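You operate a simulated robot arm through the tools that you are given. There is no shell and no other tool. Be economical: measure what you need, move in short steps, check, and stop when the job is done.

Carry out the task below with a simulated robot arm. There is one attempt and no reset: what you move stays moved.

## Task
Empty the level glass and refill it to the volume on the card in the drawer.
Fine: to within 1 mL; fill knob shut, drawer shut, the card stays inside.

The check looks at the end state, three seconds after you hand in, the way a careful person would. Anything else that was tipped, shoved, dropped, spilled or broken makes it a failure.

## Robot
A 7-joint arm with a two-finger parallel gripper, fixed in place. Base frame: the origin is at the foot of the arm, x ahead of it, y to its left, z up; the work surface is at about z = 900. Units: mm, rad, N and s.
With the tool pointing down near the work surface it reaches from about 400 to 760 mm from the base axis. Its first joint turns from -2.496 to 2.496 rad. Payload 3 kg.
The tool frame sits at the grasp point between the pads (the TCP): z along the fingers, y along the line on which they close. The tips reach 30 mm beyond it. The gripper opens to 110 mm. The fingers are 20 mm wide and 10 mm thick; the gripper's body (48 by 112 mm) begins 55 mm behind the TCP.
Orientation is that of the tool frame in the base frame, as [roll, pitch, yaw] about the fixed x, y, z axes, in that order (R = Rz(yaw) Ry(pitch) Rx(roll)). With the fingers straight down and closing along the base's y, the tool's x points along the base's -x, its y along +y and its z along -z.

## Interface
- The arm moves only by the tool play_rows. Its argument "increments" is a list of rows, each a list of 7 numbers: the shift along the base's x, y, z in units of 40 mm (1.0 is 40 mm), then the turn, a rotation vector about the base's x, y, z in units of 4 degrees (1.0 is 4 degrees), then the opening, from 0 (shut) to 1 (fully open). In form: [[dx, dy, dz, rx, ry, rz, jaw], ...]. A call has 1 to 8 rows; each row shifts and turns the commanded pose from where the row before left it. A call with a number of a shift or a turn outside -1 to 1 is refused whole. Each row takes 0.2 s and may step no farther than 50 mm and 0.15 rad from the row before; otherwise, or with a gripper value out of range, the whole call is refused. Where a pose cannot be reached the arm comes as near as it can. A force on the tool above 40 N (or 10 N above the force at the start of the call, whichever is more), or a blocked arm, ends the call early, and 0.2 s more pass. Each finger travels about 108 mm/s and halts on what it meets, pressing with about 37 N; the grip force reading is that of the motor and also rises with nothing between the fingers. The clock runs only during rows and for 0.2 s after the last one: add rows that do not move to give the fingers time. It gives the time, the measured TCP pose, the force on the tool (base axes), the opening and the grip force at its end, in the units of the frame above (readings bear some noise), with the torque about the TCP (base axes, N m) and any sound that the robot's microphone picked up, and new pictures: "views" is both (left out), scene, wrist or none.
- Cameras (640 x 400 px; columns grow to the right, rows downward): "scene" is fixed at [417.6, -506.9, 1357.9]; the picture's right is [0.89, -0.46, 0.00], its down [-0.25, -0.49, -0.83] and it looks along [0.38, 0.74, -0.56] (base axes); focal length 281 px, centre (320, 200). "wrist" rides on the gripper at [72, 17, -103] in the tool frame; the picture's right is [-0.23, 0.97, 0.00], its down [-0.76, -0.18, -0.62] and it looks along [-0.61, -0.14, 0.78] (tool axes); focal length 222 px, centre (320, 200).
- slide_trunk(by): slides the trunk up (or, below 0, down) by that many mm; the arm rides with it, the base frame stays. It gives what a move gives, with no picture.
- probe_pixels(camera, pixels): for up to 12 pixels [column, row] of the newest picture of that camera ("zoom" is the newest enlarged one), the place [x, y, z] in the base frame of the surface seen there, good to about 2 mm, but the place of the scene camera against the robot may be out by one fixed shift of up to 25 mm in any direction. No time passes.
- zoom(camera, box): a new picture of the part [left, top, right, bottom] of that camera's present view, enlarged. No time passes.
- sign_off(): hands the job in; it is judged then, once.

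Keep the steps short. Do not move on a guess: measure, check each grasp and each placing, and mend mistakes. In all there are 80 turns and 200 pictures (those below and enlarged ones count). Leave the gripper open and the arm clear of the work at the hand-in unless told otherwise, and finish with a single line.

The tools are called after ">>>" as a command line: name --pt "numbers of a row" for each row, then --argument value for the rest, lists and objects as JSON in quotes. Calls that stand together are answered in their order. play_rows: Moves the arm, as the interface text tells. Its arguments: {"type":"object","properties":{"increments":{"type":"array"},"views":{"type":"string","enum":["both","scene","wrist","none"]}},"required":["increments"]} The other tools are called the same way: slide_trunk (by) slides the trunk up or down; probe_pixels (camera, pixels) gives the place of the surface under pixels of a picture; zoom (camera, box) takes an enlarged picture of a part of a camera's view; sign_off () hands the job in.

At the start:

```text
time_s: 0.0
position: [609.9, 171.2, 1174.0]
ee_rot: [3.141, 0.001, 3.141]
force: [0.7, 0.5, -0.2]
moment: [0.02, 0.01, -0.01]
gripper_width: 110.1
finger_force: 0.1
trunk travel left (down, up): [-750.0, 140.0]
```

scene: 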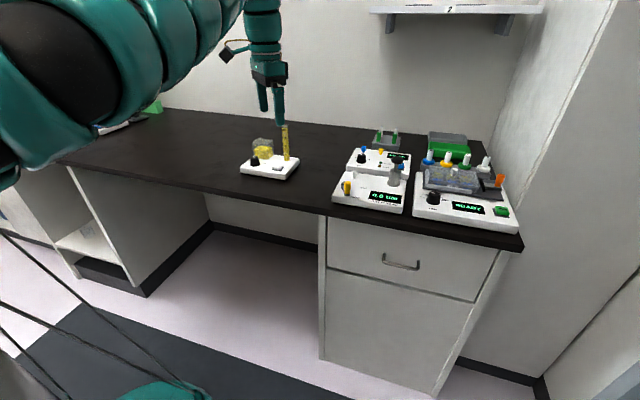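
wrist: 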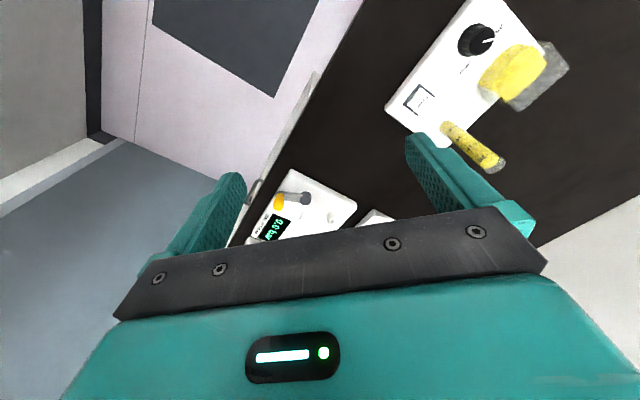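

I see the level-glass device at around scene (268,160) and the drawer with its handle at (400,265). I'll zoom in on both first.

>>> zoom --camera "scene" --box '[225, 115, 315, 185]'

>>> zoom --camera "wrist" --box '[370, 0, 580, 180]'

>>> zoom --camera "scene" --box '[320, 120, 530, 310]'

>>> probe_pixels --camera "scene" --pixels '[[385, 260], [402, 267], [417, 267], [340, 240], [485, 280], [329, 268], [473, 301], [254, 160], [278, 168], [286, 130], [329, 220], [498, 250]]'

>>> probe_pixels --camera "wrist" --pixels '[[476, 40], [488, 42], [423, 100], [450, 127], [495, 165], [515, 70], [540, 80], [500, 5], [390, 105], [258, 190]]'

```text
5.71 times, centred on (270, 150) of scene
```

zoom: 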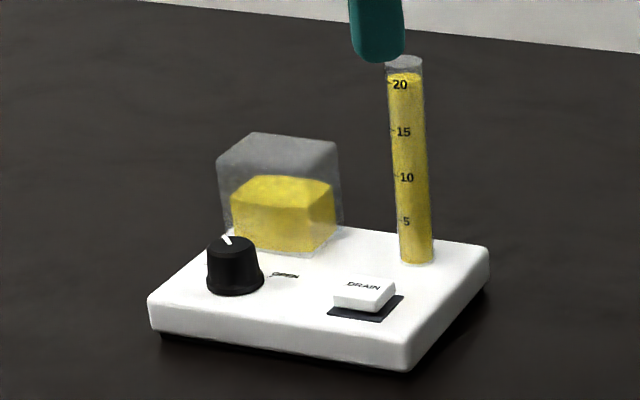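

```text
2.22 times, centred on (475, 90) of wrist
```

zoom: 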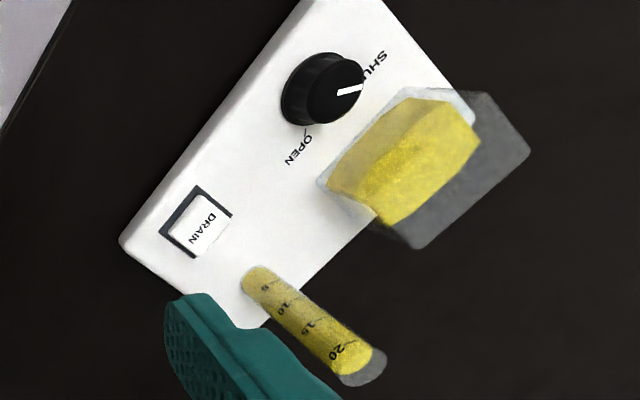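

```text
2.11 times, centred on (425, 215) of scene
```

zoom: 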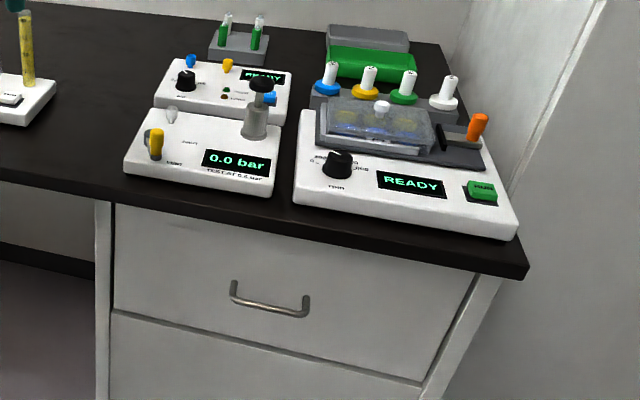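

```text
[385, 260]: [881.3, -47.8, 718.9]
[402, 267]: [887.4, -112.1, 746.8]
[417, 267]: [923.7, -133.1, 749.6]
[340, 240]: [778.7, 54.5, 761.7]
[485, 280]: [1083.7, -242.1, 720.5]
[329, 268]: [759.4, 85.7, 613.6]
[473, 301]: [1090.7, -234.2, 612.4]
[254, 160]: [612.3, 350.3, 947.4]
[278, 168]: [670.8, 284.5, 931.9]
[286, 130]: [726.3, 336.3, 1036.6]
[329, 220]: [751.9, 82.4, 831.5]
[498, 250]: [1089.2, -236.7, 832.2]
```

```text
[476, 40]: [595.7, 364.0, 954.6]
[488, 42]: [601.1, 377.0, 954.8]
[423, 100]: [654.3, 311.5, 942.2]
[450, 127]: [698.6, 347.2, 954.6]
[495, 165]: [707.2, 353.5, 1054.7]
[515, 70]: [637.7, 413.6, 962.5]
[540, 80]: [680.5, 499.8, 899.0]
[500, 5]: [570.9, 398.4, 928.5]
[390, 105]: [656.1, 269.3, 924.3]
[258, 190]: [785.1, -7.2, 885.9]
```

Next I'll zoom in on the drawer handle and probe it closely.

>>> zoom --camera "scene" --box '[370, 240, 434, 280]'

```text
10.00 times, centred on (402, 260) of scene
```

zoom: 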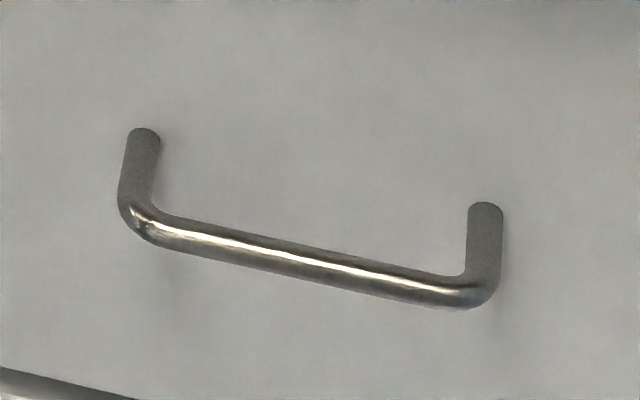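

>>> probe_pixels --camera "zoom" --pixels '[[143, 220], [200, 237], [310, 262], [420, 288], [475, 295], [143, 140], [485, 212], [310, 180], [200, 150], [420, 200]]'

>>> probe_pixels --camera "wrist" --pixels '[[275, 201], [305, 197], [325, 35], [250, 235], [365, 25], [260, 180], [245, 205], [422, 88], [408, 98], [430, 92]]'

>>> zoom --camera "wrist" --box '[220, 160, 380, 260]'

```text
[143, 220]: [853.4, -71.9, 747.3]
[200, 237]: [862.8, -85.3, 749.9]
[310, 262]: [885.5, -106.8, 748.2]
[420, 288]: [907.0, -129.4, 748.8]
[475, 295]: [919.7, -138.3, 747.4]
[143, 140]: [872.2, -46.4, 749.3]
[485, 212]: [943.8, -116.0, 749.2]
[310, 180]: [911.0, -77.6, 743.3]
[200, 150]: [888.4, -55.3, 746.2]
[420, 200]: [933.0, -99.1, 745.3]
```

```text
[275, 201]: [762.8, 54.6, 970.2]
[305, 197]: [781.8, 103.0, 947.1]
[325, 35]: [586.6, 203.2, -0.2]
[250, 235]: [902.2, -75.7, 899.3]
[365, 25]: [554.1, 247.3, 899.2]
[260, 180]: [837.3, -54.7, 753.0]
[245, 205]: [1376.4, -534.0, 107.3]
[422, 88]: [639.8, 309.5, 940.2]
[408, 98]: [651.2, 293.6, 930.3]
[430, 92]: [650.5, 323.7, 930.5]
```

```text
4.00 times, centred on (300, 210) of wrist
```

zoom: 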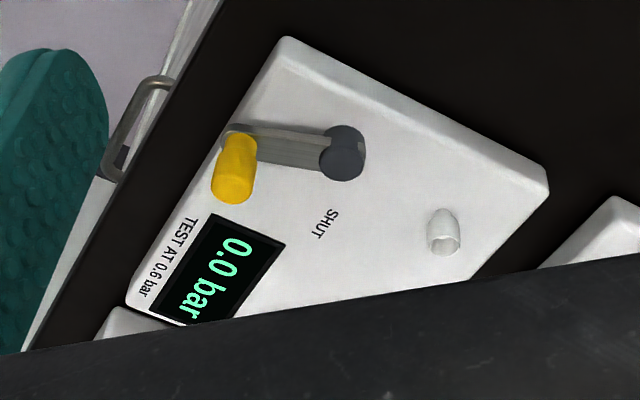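

>>> probe_pixels --camera "zoom" --pixels '[[152, 84], [136, 100], [125, 125], [112, 152], [108, 165], [118, 174], [165, 82], [290, 40], [545, 185], [342, 165], [232, 185], [70, 230]]'

>>> zoom --camera "scene" --box '[325, 150, 421, 210]'

```text
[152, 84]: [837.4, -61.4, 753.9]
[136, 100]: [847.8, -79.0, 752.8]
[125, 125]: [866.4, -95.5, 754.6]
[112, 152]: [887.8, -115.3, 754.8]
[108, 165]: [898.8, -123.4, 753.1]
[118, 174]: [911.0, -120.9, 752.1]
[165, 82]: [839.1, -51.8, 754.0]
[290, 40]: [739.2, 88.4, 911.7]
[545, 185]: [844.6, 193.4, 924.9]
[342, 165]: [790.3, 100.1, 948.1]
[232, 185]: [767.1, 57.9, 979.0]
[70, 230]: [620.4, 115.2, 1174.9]
```

```text
6.67 times, centred on (373, 180) of scene
```

zoom: 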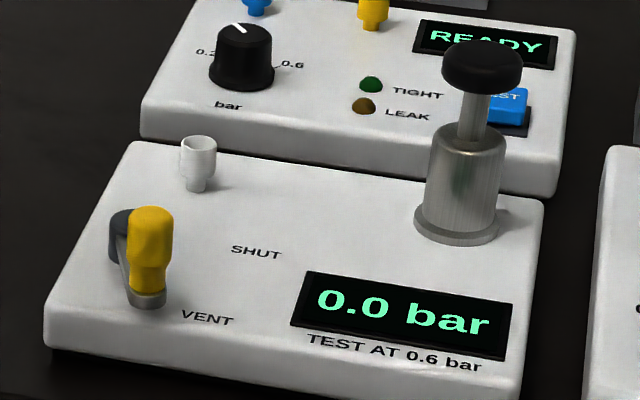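

The two cameras agree on the handle once I allow a scene shift of about (+16, -13, -5). The true bar centre is about (869, -94, 750). I'll move the hand off the bench and start turning it to horizontal, with the fingers closing vertically.

>>> play_rows --pt "0 -1 0 1 -1 -1 1" --pt "0 -1 0 1 -1 -1 1" --pt "0 -1 0 1 -1 -1 1" --pt "0 -1 0 1 -1 -1 1" --pt "0 -1 0 1 -1 -1 1" --pt "0 -1 0 1 -1 -1 1" --pt "0 -1 0 1 -1 -1 1" --pt "0 -1 0 1 -1 -1 1" --views "scene"

```text
time_s: 1.8
position: [642.8, 130.8, 1198.7]
ee_rot: [3.031, 0.099, 3.031]
force: [-0.6, 0.6, -0.1]
moment: [0.0, -0.03, 0.01]
gripper_width: 109.8
finger_force: 0.0
out of reach, approached as far as the arm can: row 1, 2, 3, 4, 5, 6, 7, 8
trunk travel left (down, up): [-750.0, 140.0]
```

scene: 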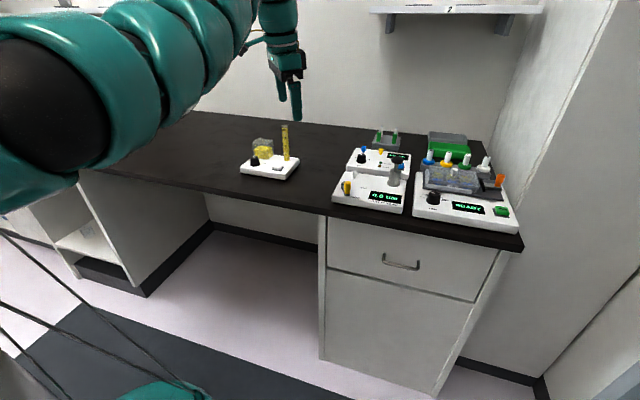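

The arm hit some limit after one step. I'll test a plain shift toward -y to see where the commanded pose now is.

>>> play_rows --pt "0 -1 0 0 0 0 1" --pt "0 -1 0 0 0 0 1" --pt "0 -1 0 0 0 0 1" --views "scene"

```text
time_s: 2.6
position: [643.6, 119.6, 1198.8]
ee_rot: [3.03, 0.099, 3.03]
force: [0.7, 0.5, 0.2]
moment: [0.03, -0.02, 0.02]
gripper_width: 109.8
finger_force: 0.0
out of reach, approached as far as the arm can: row 1, 2, 3
trunk travel left (down, up): [-750.0, 140.0]
```

scene: 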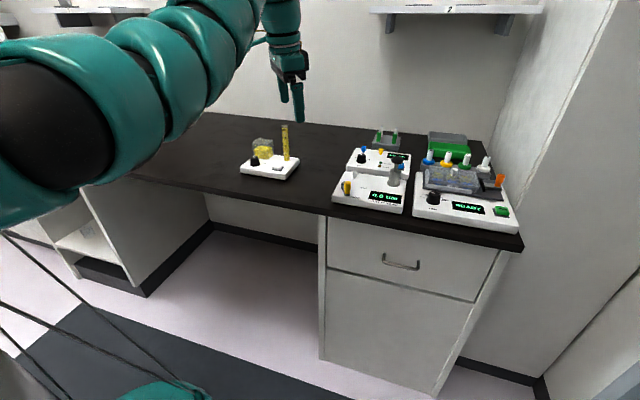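

>>> play_rows --pt "-1 0 0 0 0 0 1" --pt "-1 0 0 0 0 0 1" --views "none"

>>> play_rows --pt "0 -1 0 0 0 0 1" --pt "0 -1 0 0 0 0 1" --views "scene"

```text
time_s: 3.2
position: [642.4, 122.0, 1197.4]
ee_rot: [3.031, 0.095, 3.03]
force: [-0.6, 0.2, 0.8]
moment: [-0.01, -0.01, 0.0]
gripper_width: 110.1
finger_force: 0.1
out of reach, approached as far as the arm can: row 1, 2
trunk travel left (down, up): [-750.0, 140.0]
```

```text
time_s: 3.8
position: [643.3, 119.9, 1198.1]
ee_rot: [3.033, 0.097, 3.03]
force: [1.1, 0.1, 0.2]
moment: [0.06, 0.01, -0.02]
gripper_width: 109.9
finger_force: 0.0
out of reach, approached as far as the arm can: row 1, 2
trunk travel left (down, up): [-750.0, 140.0]
```

scene: 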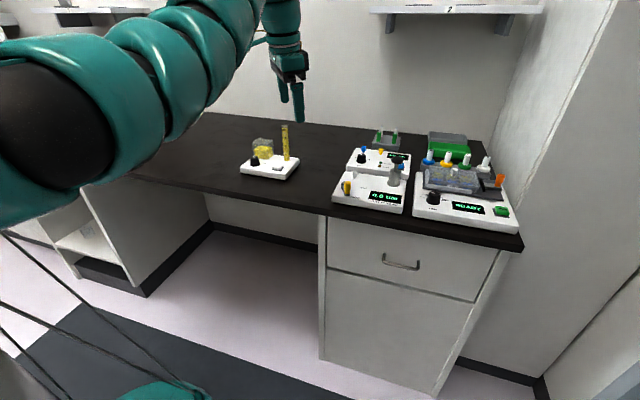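

>>> play_rows --pt "0 1 0 0 0 0 1" --pt "0 1 0 0 0 0 1" --views "none"

>>> play_rows --pt "0 0 0 -1 1 1 1" --pt "0 0 0 -1 1 1 1" --views "none"

```text
time_s: 4.4
position: [643.5, 200.1, 1195.1]
ee_rot: [3.033, 0.097, 3.029]
force: [0.2, 0.0, 1.1]
moment: [0.01, 0.0, -0.02]
gripper_width: 110.0
finger_force: 0.1
trunk travel left (down, up): [-750.0, 140.0]
```

```text
time_s: 5.0
position: [643.7, 199.8, 1198.5]
ee_rot: [-3.107, -0.036, -3.109]
force: [-0.2, 0.5, -0.2]
moment: [0.01, 0.03, -0.01]
gripper_width: 110.1
finger_force: 0.1
trunk travel left (down, up): [-750.0, 140.0]
```

Commands do reset with each call, so the limit is a real arm limit at this height. I'll level the tool, go lower, and try -y again.

>>> play_rows --pt "0 0 -1 0.2 -0.2 -0.2 1" --pt "0 0 -1 0 0 0 1" --pt "0 -1 -0.3 0 0 0 1" --pt "0 -1 0 0 0 0 1" --pt "0 -1 0 0 0 0 1" --pt "0 -1 0 0 0 0 1" --views "scene"

```text
time_s: 6.4
position: [642.0, 91.1, 1106.0]
ee_rot: [-3.121, -0.02, -3.122]
force: [-0.2, -0.2, 0.2]
moment: [0.0, 0.02, 0.0]
gripper_width: 110.2
finger_force: 0.1
out of reach, approached as far as the arm can: row 5, 6
trunk travel left (down, up): [-750.0, 140.0]
```

scene: 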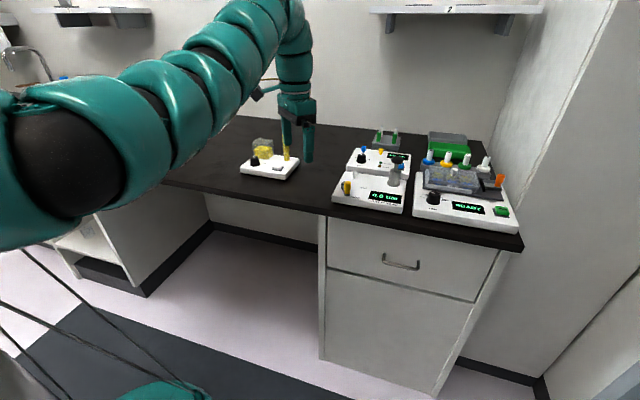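

>>> play_rows --pt "0 0 0 0 0 -1 1" --pt "0 0 0 0 0 -1 1" --pt "0 0 0 0 0 -1 1" --pt "0 -1 0 0 0 -1 1" --pt "0 -1 0 0 0 -1 1" --views "none"

>>> play_rows --pt "0.5 0 -0.5 0 0 0 1" --pt "0.5 -0.5 -0.5 0 0 0 1" --pt "0 -1 0 0 0 0 1" --views "none"

```text
time_s: 7.6
position: [691.0, 16.2, 1113.6]
ee_rot: [-3.122, -0.021, 2.812]
force: [0.4, -0.4, 0.1]
moment: [0.05, 0.0, 0.02]
gripper_width: 109.9
finger_force: 0.1
out of reach, approached as far as the arm can: row 4
trunk travel left (down, up): [-750.0, 140.0]
```

```text
time_s: 8.4
position: [730.9, -41.2, 1072.8]
ee_rot: [-3.124, -0.024, 2.814]
force: [-0.8, -0.6, 1.3]
moment: [0.06, -0.01, 0.0]
gripper_width: 110.0
finger_force: 0.0
trunk travel left (down, up): [-750.0, 140.0]
```

Now it moves, so the restriction eases further out and lower down. I'll continue down and toward -y, in front of the bench edge.

>>> play_rows --pt "0 -1 -0.5 0 0 0 1" --pt "0 -1 -0.5 0 0 0 1" --pt "0 -1 -0.7 0 0 0 1" --pt "-0.5 -0.5 -0.7 0 0 0 1" --pt "-0.5 -0.5 -0.7 0 0 0 1" --pt "-1 0 -0.5 0 0 0 1" --views "scene"

```text
time_s: 9.8
position: [647.1, -201.2, 935.2]
ee_rot: [-3.121, -0.021, 2.812]
force: [-0.5, 0.3, 0.5]
moment: [-0.01, -0.02, -0.03]
gripper_width: 109.9
finger_force: 0.0
trunk travel left (down, up): [-750.0, 140.0]
```

scene: 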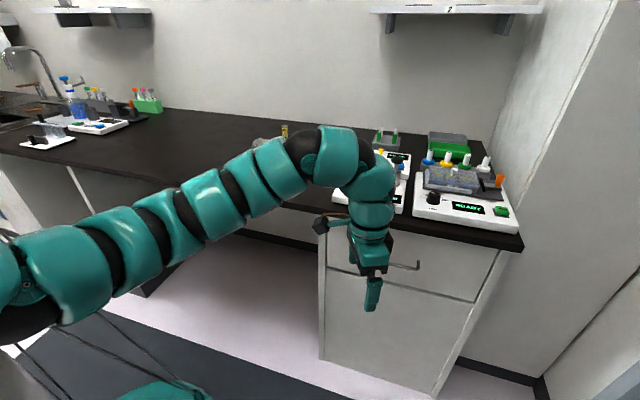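

The arm has room here. I'll turn the hand to horizontal in place, starting with 8 of 18 rows. The target is fingers pointing at about 25° yaw and closing vertically.

>>> play_rows --pt "0 0 0 0.951 -0.853 -0.5 1" --pt "0 0 0 0.951 -0.853 -0.5 1" --pt "0 0 0 0.951 -0.853 -0.5 1" --pt "0 0 0 0.951 -0.853 -0.5 1" --pt "0 0 0 0.951 -0.853 -0.5 1" --pt "0 0 0 0.951 -0.853 -0.5 1" --pt "0 0 0 0.951 -0.853 -0.5 1" --pt "0 0 0 0.951 -0.853 -0.5 1" --views "none"

>>> play_rows --pt "0 0 0 0.951 -0.853 -0.5 1" --pt "0 0 0 0.951 -0.853 -0.5 1" --pt "0 0 0 0.951 -0.853 -0.5 1" --pt "0 0 0 0.951 -0.853 -0.5 1" --pt "0 0 0 0.951 -0.853 -0.5 1" --pt "0 0 0 0.951 -0.853 -0.5 1" --pt "0 0 0 0.951 -0.853 -0.5 1" --pt "0 0 0 0.951 -0.853 -0.5 1" --views "both"

```text
time_s: 11.6
position: [650.4, -202.4, 933.2]
ee_rot: [2.469, 0.149, 2.472]
force: [0.3, 0.3, -0.5]
moment: [0.0, -0.01, 0.0]
gripper_width: 110.1
finger_force: 0.1
trunk travel left (down, up): [-750.0, 140.0]
```

```text
time_s: 13.4
position: [651.8, -202.0, 931.3]
ee_rot: [1.76, 0.06, 2.104]
force: [0.4, 0.0, 1.0]
moment: [0.05, 0.02, 0.0]
gripper_width: 110.0
finger_force: 0.0
trunk travel left (down, up): [-750.0, 140.0]
```

scene: 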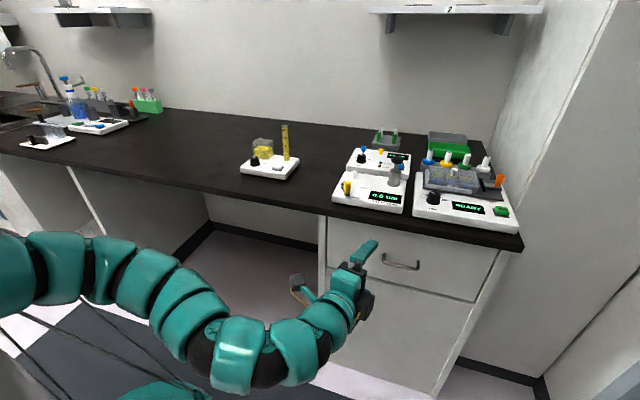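
wrist: 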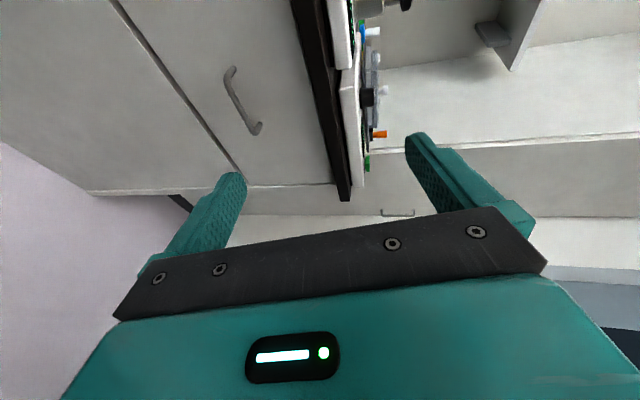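

The hand is nearly horizontal. I'll finish the turn, then slide the trunk down about 180 mm to handle height.

>>> play_rows --pt "0 0 0 0.951 -0.853 -0.5 1" --pt "0 0 0 0.951 -0.853 -0.5 1" --views "none"

>>> slide_trunk --by -180

>>> play_rows --pt "0 0 0 0 0 0 1" --views "both"

```text
time_s: 14.0
position: [651.3, -202.3, 931.1]
ee_rot: [1.594, 0.0, 2.032]
force: [-0.6, -0.1, 0.5]
moment: [0.01, 0.0, -0.02]
gripper_width: 109.7
finger_force: 0.0
trunk travel left (down, up): [-750.0, 140.0]
```

```text
time_s: 16.0
position: [650.4, -203.0, 751.2]
ee_rot: [1.596, 0.0, 2.03]
force: [0.6, 1.1, 0.1]
moment: [0.03, 0.01, 0.01]
gripper_width: 110.2
finger_force: 0.1
trunk travel left (down, up): [-570.0, 320.0]
```

```text
time_s: 16.4
position: [650.2, -202.3, 751.2]
ee_rot: [1.594, 0.002, 2.03]
force: [-0.5, -1.0, 1.0]
moment: [0.01, 0.01, -0.05]
gripper_width: 109.9
finger_force: 0.1
trunk travel left (down, up): [-570.0, 320.0]
```

scene: 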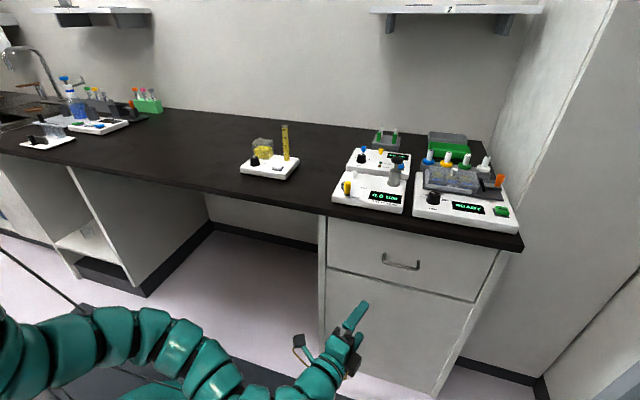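
wrist: 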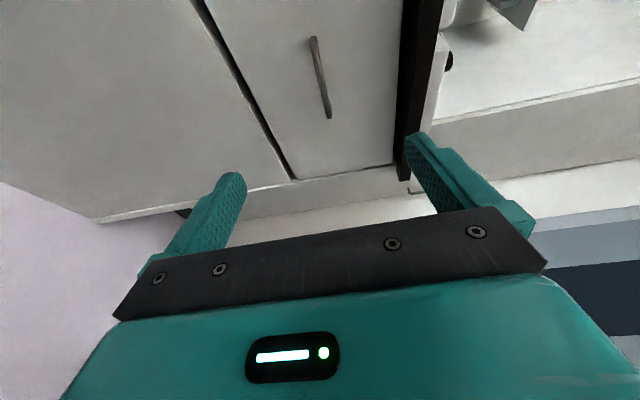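

I can see the handle bar in the wrist view, running from (313,40) to (329,117). I'll zoom in and probe it there.

>>> zoom --camera "wrist" --box '[256, 20, 416, 120]'

>>> probe_pixels --camera "wrist" --pixels '[[314, 45], [317, 60], [320, 75], [323, 90], [326, 105], [328, 114], [350, 70], [350, 120], [290, 60], [300, 120], [408, 50], [410, 120]]'

```text
4.00 times, centred on (336, 70) of wrist
```

zoom: 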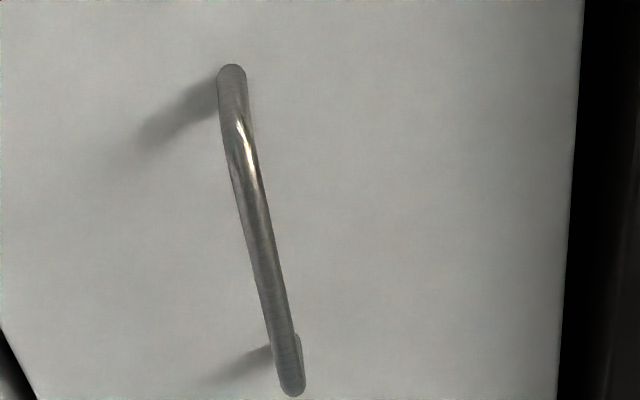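

```text
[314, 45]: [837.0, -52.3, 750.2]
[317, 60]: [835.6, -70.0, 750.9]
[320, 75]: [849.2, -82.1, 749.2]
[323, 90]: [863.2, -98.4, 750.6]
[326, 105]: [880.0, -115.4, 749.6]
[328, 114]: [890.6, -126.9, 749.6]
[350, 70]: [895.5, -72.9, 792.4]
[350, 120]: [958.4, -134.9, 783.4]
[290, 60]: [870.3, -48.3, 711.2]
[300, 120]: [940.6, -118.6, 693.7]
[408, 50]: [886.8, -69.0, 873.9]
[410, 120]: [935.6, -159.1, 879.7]
```

The bar middle is at about (863, -98, 750), which lies straight along the tool axis. I'll advance most of the way and check.

>>> play_rows --pt "0.88 0.433 0 0 0 0 0.6" --pt "0.88 0.433 0 0 0 0 0.6" --pt "0.88 0.433 0 0 0 0 0.6" --pt "0.88 0.433 0 0 0 0 0.6" --pt "0.7 0.35 0 0 0 0 0.6" --views "wrist"

```text
time_s: 17.6
position: [821.2, -121.2, 751.3]
ee_rot: [1.597, -0.001, 2.03]
force: [-0.2, 0.3, -0.3]
moment: [-0.02, 0.02, 0.04]
gripper_width: 66.2
finger_force: 0.0
trunk travel left (down, up): [-570.0, 320.0]
```

wrist: 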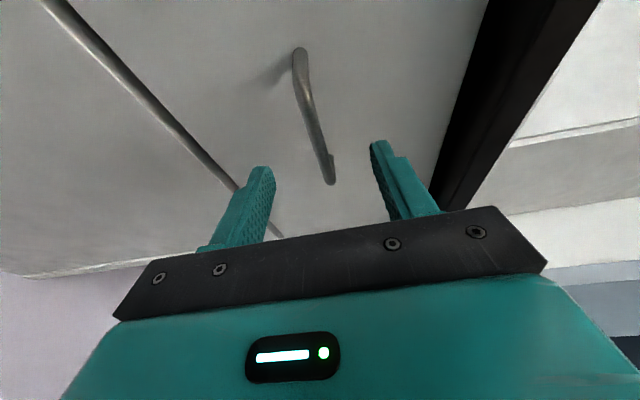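

>>> probe_pixels --camera "wrist" --pixels '[[300, 70], [308, 100], [316, 130], [324, 160], [329, 178], [340, 150], [262, 180], [380, 160]]'

```text
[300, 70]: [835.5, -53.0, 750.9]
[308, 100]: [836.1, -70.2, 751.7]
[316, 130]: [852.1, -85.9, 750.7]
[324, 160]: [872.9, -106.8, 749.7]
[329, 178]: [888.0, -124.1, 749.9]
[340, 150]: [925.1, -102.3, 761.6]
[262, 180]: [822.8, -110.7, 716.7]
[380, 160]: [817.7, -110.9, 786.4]
```

The bar is at z 750, centred between the fingers. I'll go forward 41 mm, then close.

>>> play_rows --pt "0.5 0.29 0 0 0 0 0.6" --pt "0.5 0.29 -0.02 0 0 0 0.6" --pt "0 0 0 0 0 0 0" --pt "0 0 0 0 0 0 0" --pt "0 0 0 0 0 0 0" --views "both"

```text
time_s: 18.8
position: [860.2, -95.6, 750.4]
ee_rot: [1.596, 0.0, 2.029]
force: [-4.4, -0.3, -8.6]
moment: [-0.43, -0.36, -0.05]
gripper_width: 9.9
finger_force: 45.0
trunk travel left (down, up): [-570.0, 320.0]
```

scene: 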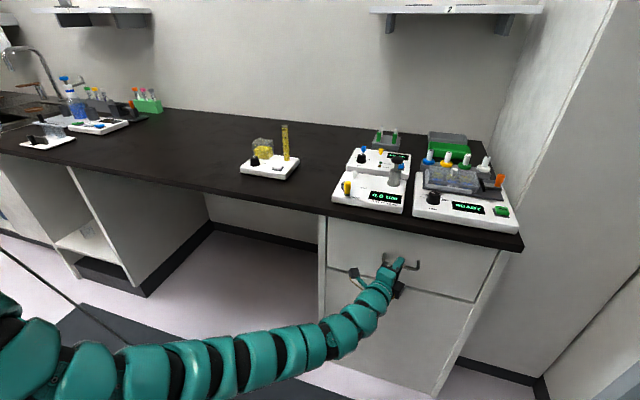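
wrist: 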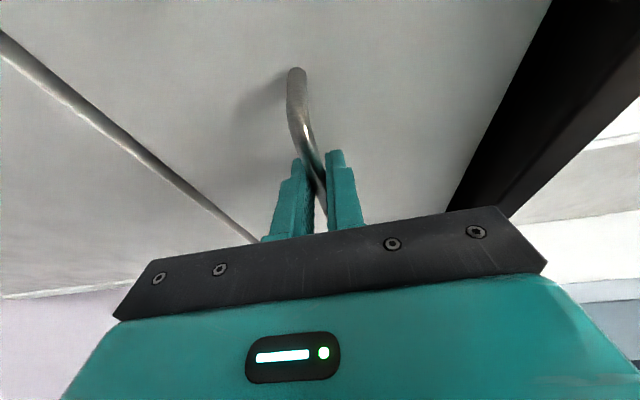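

Gripped, with 9.9 mm of bar between the fingers. I'll pull along (-0.7, -0.7).

>>> play_rows --pt "-0.15 -0.15 0 0 0 0 0" --pt "-0.3 -0.3 0 0 0 0 0" --pt "-0.35 -0.35 0 0 0 0 0" --pt "-0.35 -0.35 0 0 0 0 0" --pt "-0.35 -0.35 0 0 0 0 0" --pt "-0.35 -0.35 0 0 0 0 0" --pt "-0.3 -0.3 0 0 0 0 0" --pt "-0.15 -0.15 0 0 0 0 0" --views "both"

```text
time_s: 20.6
position: [768.9, -186.1, 750.0]
ee_rot: [1.597, -0.001, 2.03]
force: [-7.9, 6.2, -9.0]
moment: [-0.41, -0.32, -1.29]
gripper_width: 9.8
finger_force: 45.0
trunk travel left (down, up): [-570.0, 320.0]
```

scene: 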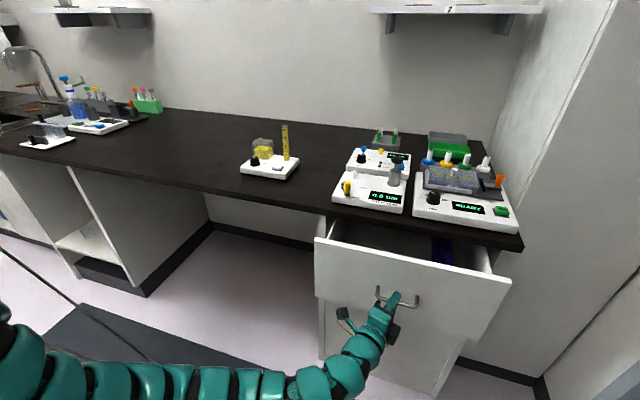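
wrist: 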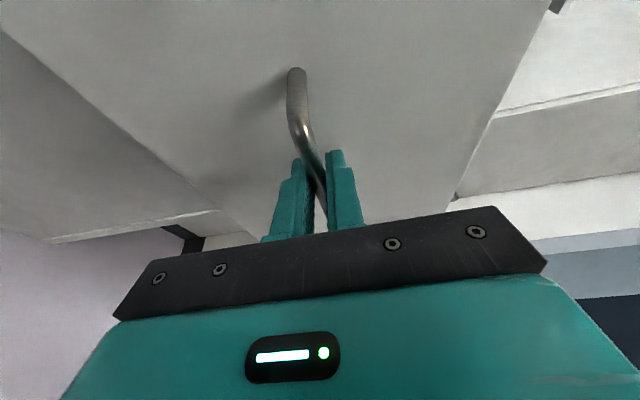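

The drawer is about 129 mm out. I'll zoom into it before pulling further.

>>> zoom --camera "scene" --box '[310, 215, 520, 300]'

```text
3.05 times, centred on (415, 258) of scene
```

zoom: 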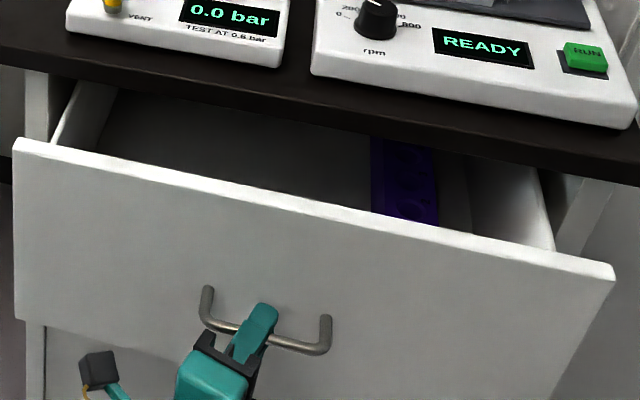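

>>> play_rows --pt "-0.15 -0.15 0 0 0 0 0" --pt "-0.3 -0.3 0 0 0 0 0" --pt "-0.35 -0.35 0 0 0 0 0" --pt "-0.35 -0.35 0 0 0 0 0" --pt "-0.35 -0.35 0 0 0 0 0" --pt "-0.3 -0.3 0 0 0 0 0" --pt "-0.15 -0.15 0 0 0 0 0" --views "scene"

>>> zoom --camera "scene" --box '[300, 215, 530, 335]'

```text
time_s: 22.2
position: [689.1, -265.5, 750.2]
ee_rot: [1.596, 0.001, 2.028]
force: [-2.4, 1.9, -13.2]
moment: [-0.38, -0.36, -1.36]
gripper_width: 9.9
finger_force: 45.0
trunk travel left (down, up): [-570.0, 320.0]
```

scene: 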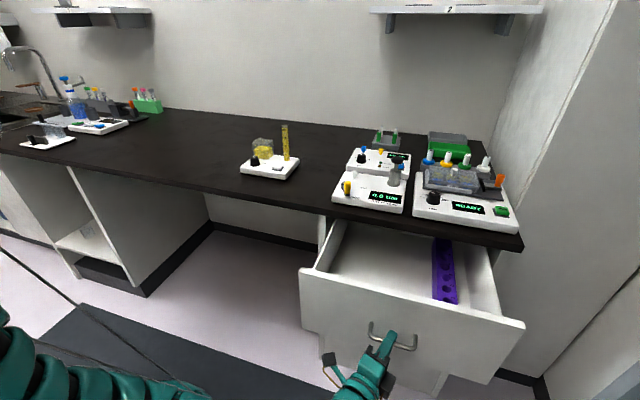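

```text
2.78 times, centred on (415, 275) of scene
```

zoom: 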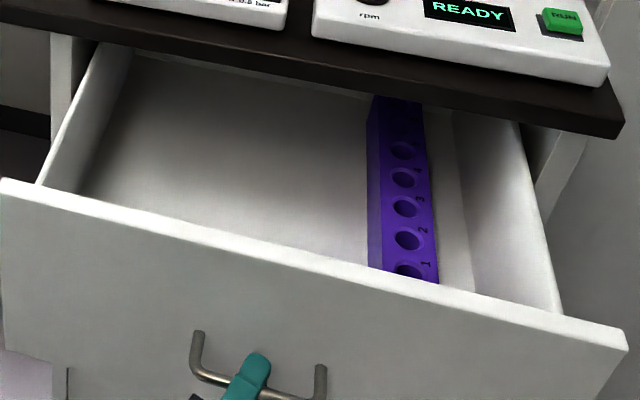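

No card is visible yet: it could be at the back or just behind the front panel. I'll pull a bit further.

>>> play_rows --pt "-0.15 -0.15 0 0 0 0 0" --pt "-0.3 -0.3 0 0 0 0 0" --pt "-0.35 -0.35 0 0 0 0 0" --pt "-0.35 -0.35 0 0 0 0 0" --pt "-0.15 -0.15 0 0 0 0 0" --views "scene"

>>> zoom --camera "scene" --box '[300, 215, 530, 335]'

```text
time_s: 23.4
position: [640.0, -314.8, 750.4]
ee_rot: [1.594, -0.001, 2.035]
force: [26.4, 30.1, -4.8]
moment: [-0.71, 0.16, 0.34]
gripper_width: 9.3
finger_force: 44.1
trunk travel left (down, up): [-570.0, 320.0]
```

scene: 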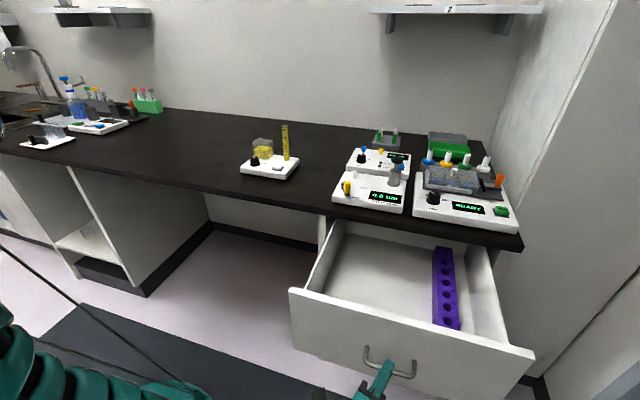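

```text
2.78 times, centred on (415, 275) of scene
```

zoom: 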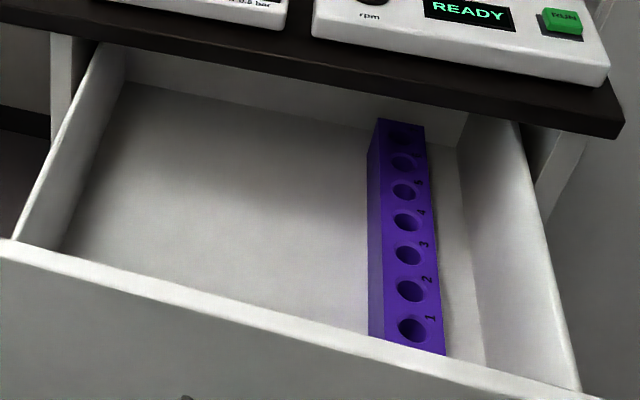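

That's the end stop. The card must be hidden just behind the front panel. I'll ease the pull, release, back off 80 mm, raise the trunk and look in.

>>> play_rows --pt "0.08 0.08 0 0 0 0 0" --pt "0 0 0 0 0 0 0.5" --pt "0 0 0 0 0 0 0.5" --pt "-0.3 -0.15 0 0 0 0 0.5" --pt "-0.8 -0.4 0 0 0 0 0.5" --pt "-0.8 -0.4 0 0 0 0 0.5" --views "none"

>>> slide_trunk --by 300

>>> play_rows --pt "0 0 0 -0.951 0.853 0.5 0.5" --pt "0 0 0 -0.951 0.853 0.5 0.5" --pt "0 0 0 -0.951 0.853 0.5 0.5" --pt "0 0 0 -0.951 0.853 0.5 0.5" --pt "0 0 0 -0.951 0.853 0.5 0.5" --pt "0 0 0 -0.951 0.853 0.5 0.5" --views "both"

```text
time_s: 24.8
position: [563.7, -352.6, 750.4]
ee_rot: [1.594, 0.0, 2.032]
force: [0.2, -0.1, 0.2]
moment: [0.02, 0.03, -0.02]
gripper_width: 55.0
finger_force: 0.1
trunk travel left (down, up): [-570.0, 320.0]
```

```text
time_s: 27.8
position: [563.6, -354.2, 1050.7]
ee_rot: [1.592, 0.001, 2.029]
force: [0.3, 0.5, 0.1]
moment: [0.05, 0.01, 0.01]
gripper_width: 55.0
finger_force: 0.1
trunk travel left (down, up): [-870.0, 20.0]
```

```text
time_s: 29.2
position: [563.1, -353.6, 1052.0]
ee_rot: [2.112, 0.139, 2.282]
force: [-0.1, -0.1, 1.4]
moment: [0.01, 0.02, -0.02]
gripper_width: 54.8
finger_force: 0.0
trunk travel left (down, up): [-870.0, 20.0]
```

scene: 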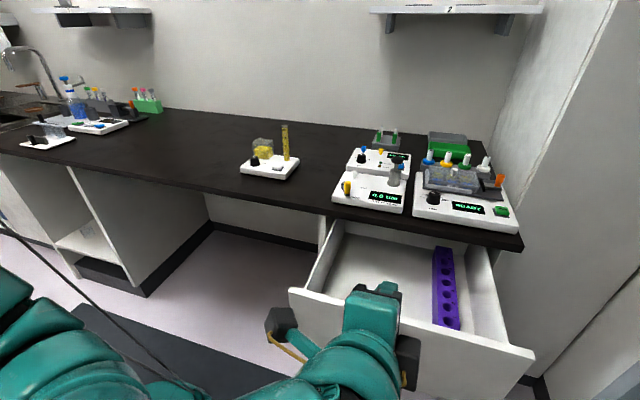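
wrist: 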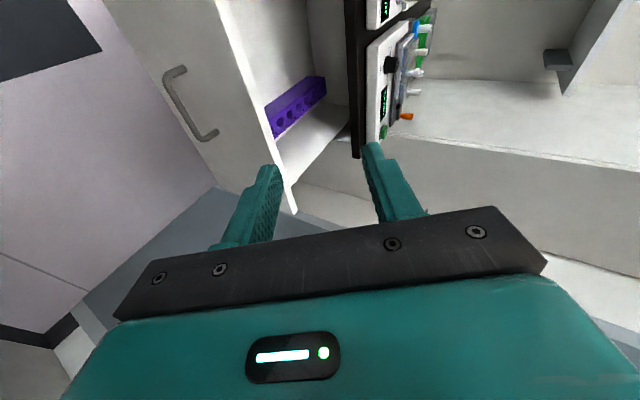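

I'll keep turning the tool down while moving over the drawer.

>>> play_rows --pt "0.5 0.35 0 -0.951 0.853 0.5 0.5" --pt "0.5 0.35 0 -0.951 0.853 0.5 0.5" --pt "0.5 0.35 0 -0.951 0.853 0.5 0.5" --pt "0.5 0.35 0 -0.951 0.853 0.5 0.5" --pt "0.5 0.35 0 -0.951 0.853 0.5 0.5" --pt "0.5 0.35 0 -0.951 0.853 0.5 0.5" --pt "0.5 0.35 0 -0.951 0.853 0.5 0.5" --pt "0.5 0.35 0 -0.951 0.853 0.5 0.5" --views "wrist"

```text
time_s: 31.0
position: [724.7, -241.1, 1050.4]
ee_rot: [2.828, 0.094, 2.657]
force: [0.9, -0.3, -0.3]
moment: [0.0, -0.01, 0.04]
gripper_width: 55.1
finger_force: 0.0
trunk travel left (down, up): [-870.0, 20.0]
```

wrist: 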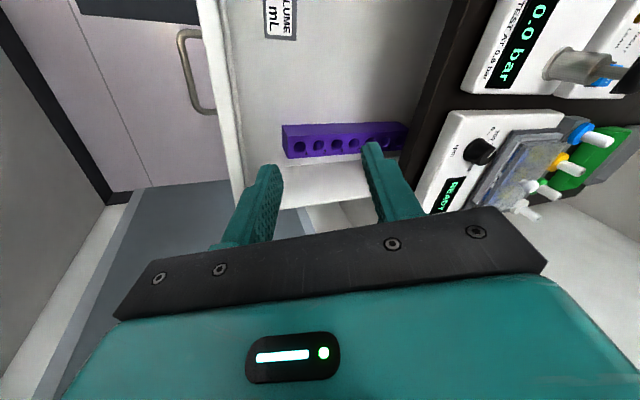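

The card is at the top of the wrist view, reading "…LUME … mL". I'll shift toward the drawer's left to bring it into view.

>>> play_rows --pt "-0.8 0.4 0 0 0 0 0.5" --pt "-0.8 0.4 0 0 0 0 0.5" --views "wrist"

>>> zoom --camera "wrist" --box '[220, 0, 380, 100]'

```text
time_s: 31.6
position: [657.3, -210.3, 1050.9]
ee_rot: [2.823, 0.093, 2.659]
force: [-0.2, 0.3, 0.3]
moment: [-0.02, -0.05, -0.01]
gripper_width: 55.0
finger_force: 0.1
trunk travel left (down, up): [-870.0, 20.0]
```

wrist: 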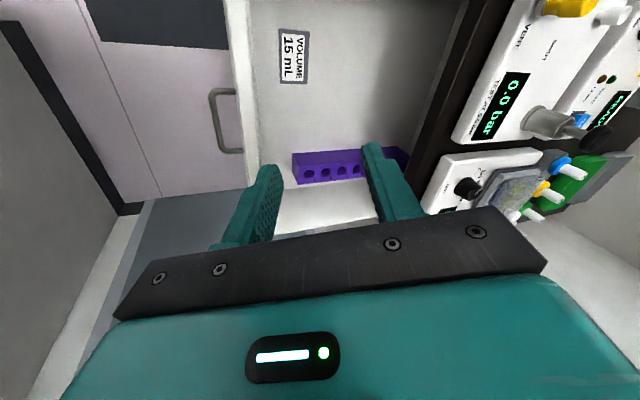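

```text
4.00 times, centred on (300, 50) of wrist
```

zoom: 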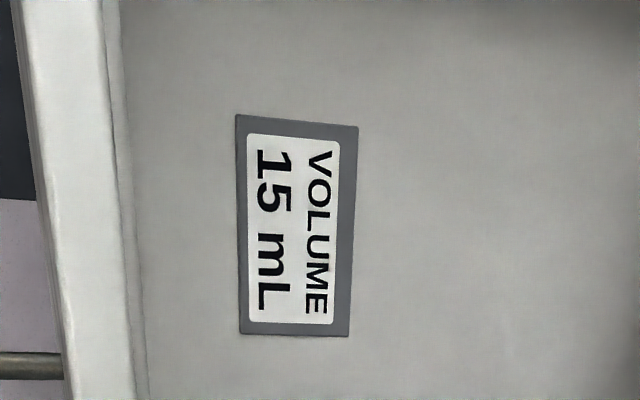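

The card reads **15 mL**. Now I'll retrace my path to regrasp the handle and shut the drawer.

>>> play_rows --pt "0.8 -0.4 0 0 0 0 0.5" --pt "0.8 -0.4 0 0 0 0 0.5" --pt "-0.5 -0.35 0 0.951 -0.853 -0.5 0.5" --pt "-0.5 -0.35 0 0.951 -0.853 -0.5 0.5" --pt "-0.5 -0.35 0 0.951 -0.853 -0.5 0.5" --pt "-0.5 -0.35 0 0.951 -0.853 -0.5 0.5" --pt "-0.5 -0.35 0 0.951 -0.853 -0.5 0.5" --pt "-0.5 -0.35 0 0.951 -0.853 -0.5 0.5" --views "none"

>>> play_rows --pt "-0.5 -0.35 0 0.951 -0.853 -0.5 0.5" --pt "-0.5 -0.35 0 0.951 -0.853 -0.5 0.5" --pt "0 0 0 0.951 -0.853 -0.5 0.5" --pt "0 0 0 0.951 -0.853 -0.5 0.5" --pt "0 0 0 0.951 -0.853 -0.5 0.5" --pt "0 0 0 0.951 -0.853 -0.5 0.5" --pt "0 0 0 0.951 -0.853 -0.5 0.5" --pt "0 0 0 0.951 -0.853 -0.5 0.5" --views "none"

```text
time_s: 33.4
position: [604.8, -323.4, 1050.2]
ee_rot: [2.289, 0.156, 2.377]
force: [-0.4, 0.0, 0.9]
moment: [0.01, 0.03, 0.0]
gripper_width: 55.0
finger_force: 0.1
trunk travel left (down, up): [-870.0, 20.0]
```

```text
time_s: 35.2
position: [563.4, -351.4, 1049.8]
ee_rot: [1.592, -0.001, 2.029]
force: [0.2, -0.3, -0.3]
moment: [-0.03, 0.02, 0.01]
gripper_width: 55.2
finger_force: 0.2
trunk travel left (down, up): [-870.0, 20.0]
```

>>> slide_trunk --by -299

>>> play_rows --pt "0.7 0.34 0 0 0 0 0.5" --views "both"

```text
time_s: 38.2
position: [563.6, -353.0, 751.8]
ee_rot: [1.594, -0.001, 2.029]
force: [0.4, 0.2, 0.6]
moment: [0.01, 0.01, -0.01]
gripper_width: 55.3
finger_force: 0.1
trunk travel left (down, up): [-571.0, 319.0]
```

```text
time_s: 38.6
position: [591.0, -341.2, 751.9]
ee_rot: [1.593, 0.001, 2.03]
force: [0.3, 0.1, 0.9]
moment: [0.0, -0.01, 0.0]
gripper_width: 54.9
finger_force: 0.0
trunk travel left (down, up): [-571.0, 319.0]
```

scene: 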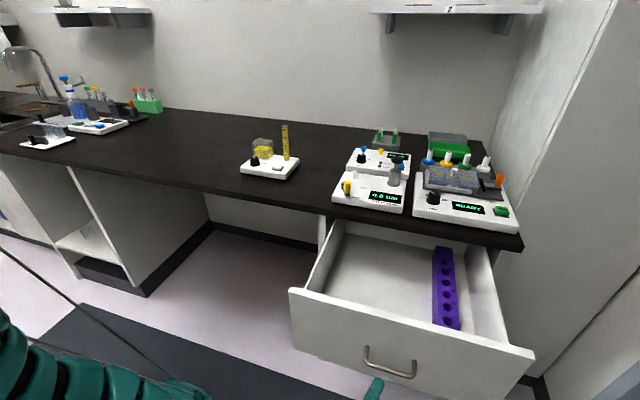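
wrist: 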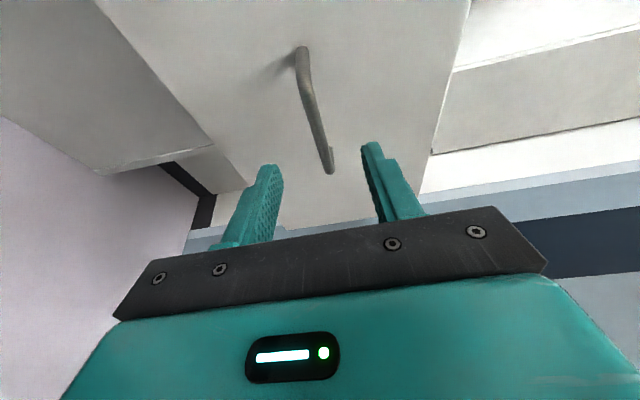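

The bar sits between the fingers again. I'll advance 57 mm and grasp.

>>> play_rows --pt "0.65 0.36 -0.02 0 0 0 0.5" --pt "0.65 0.36 -0.02 0 0 0 0.5" --pt "0 0 0 0 0 0 0" --pt "0 0 0 0 0 0 0" --pt "0 0 0 0 0 0 0" --views "wrist"

```text
time_s: 39.8
position: [643.6, -308.6, 748.9]
ee_rot: [1.594, 0.001, 2.029]
force: [3.7, 0.7, 1.8]
moment: [-0.26, -0.3, -0.17]
gripper_width: 9.4
finger_force: 45.0
trunk travel left (down, up): [-571.0, 319.0]
```

wrist: 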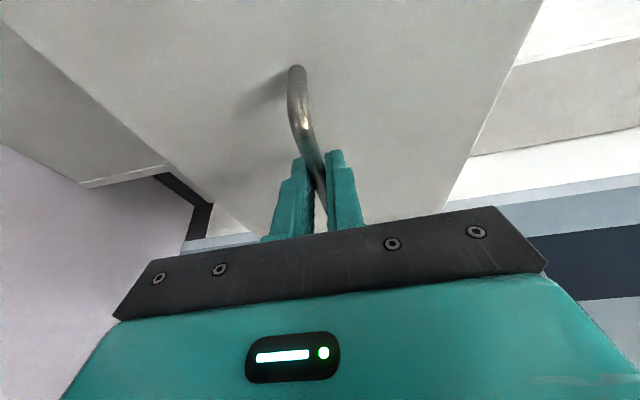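

>>> play_rows --pt "0.2 0.2 0 0 0 0 0" --pt "0.3 0.3 0 0 0 0 0" --pt "0.37 0.37 0 0 0 0 0" --pt "0.4 0.4 0 0 0 0 0" --pt "0.4 0.4 0 0 0 0 0" --pt "0.4 0.4 0 0 0 0 0" --pt "0.4 0.4 0 0 0 0 0" --pt "0.4 0.4 0 0 0 0 0" --views "none"

>>> play_rows --pt "0.35 0.35 0 0 0 0 0" --pt "0.4 0.4 0 0 0 0 0" --pt "0.4 0.4 0 0 0 0 0" --pt "0.4 0.4 0 0 0 0 0" --pt "0.35 0.35 0 0 0 0 0" --pt "0.3 0.3 0 0 0 0 0" --pt "0.2 0.2 0 0 0 0 0" --pt "0.1 0.1 0 0 0 0 0" --views "scene"

```text
time_s: 41.6
position: [759.0, -195.6, 748.0]
ee_rot: [1.591, 0.001, 2.03]
force: [6.6, -5.0, 11.4]
moment: [-0.12, -0.25, 0.57]
gripper_width: 9.6
finger_force: 45.2
trunk travel left (down, up): [-571.0, 319.0]
```

```text
time_s: 43.4
position: [856.7, -97.4, 749.6]
ee_rot: [1.592, 0.003, 2.028]
force: [-23.5, -12.6, 16.4]
moment: [-0.13, -0.41, 0.98]
gripper_width: 9.7
finger_force: 45.3
trunk travel left (down, up): [-571.0, 319.0]
```

scene: 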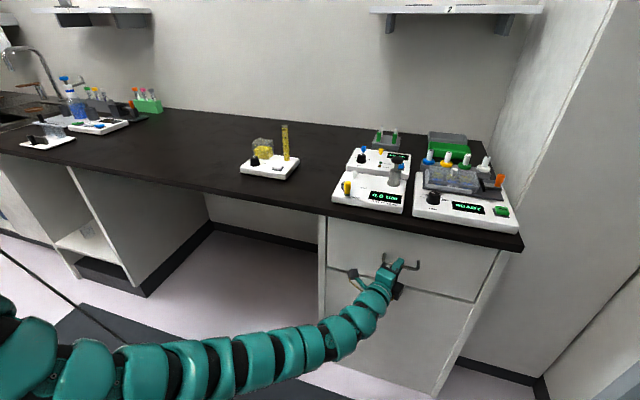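

The drawer meets its stop (about 27 N). I'll release, back off, raise the trunk and check the gap in the picture.

>>> play_rows --pt "0 0 0 0 0 0 0.5" --pt "0 0 0 0 0 0 0.5" --pt "-0.4 -0.2 0 0 0 0 0.5" --pt "-0.8 -0.4 0 0 0 0 0.5" --pt "-0.88 -0.44 0 0 0 0 0.5" --pt "-0.88 -0.44 0 0 0 0 0.5" --pt "-0.88 -0.44 0 0 0 0 0.5" --pt "-0.88 -0.44 0 0 0 0 0.5" --views "scene"

>>> zoom --camera "scene" --box '[310, 195, 530, 320]'

>>> probe_pixels --camera "scene" --pixels '[[340, 240], [485, 280], [390, 268], [329, 268], [340, 285]]'

```text
time_s: 45.2
position: [668.3, -190.1, 749.1]
ee_rot: [1.593, 0.002, 2.031]
force: [-0.8, 0.1, -0.9]
moment: [0.04, -0.02, -0.03]
gripper_width: 55.1
finger_force: 0.1
trunk travel left (down, up): [-571.0, 319.0]
```

scene: 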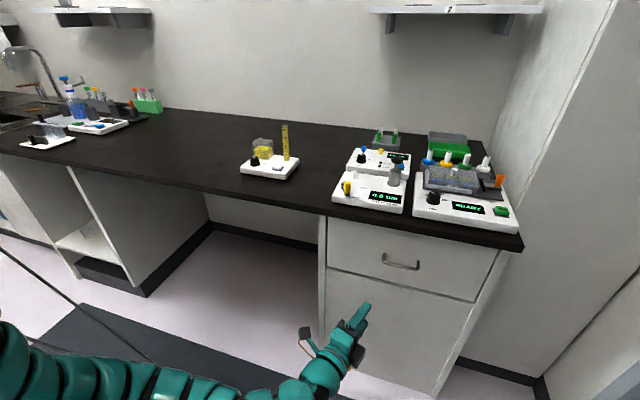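

```text
2.91 times, centred on (420, 258) of scene
```

zoom: 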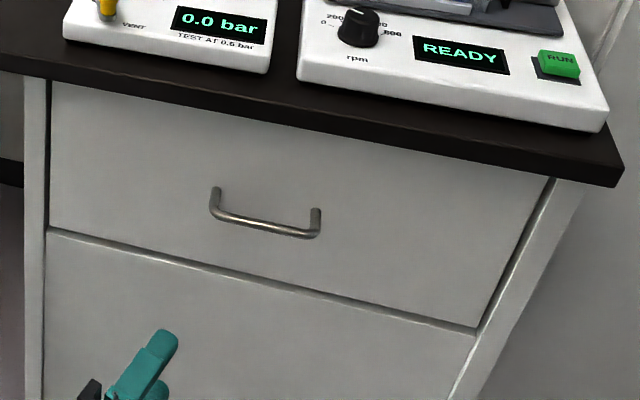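

```text
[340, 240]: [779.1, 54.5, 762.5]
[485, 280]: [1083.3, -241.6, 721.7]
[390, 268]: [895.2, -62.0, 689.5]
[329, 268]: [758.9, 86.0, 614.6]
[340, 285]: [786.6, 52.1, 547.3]
```

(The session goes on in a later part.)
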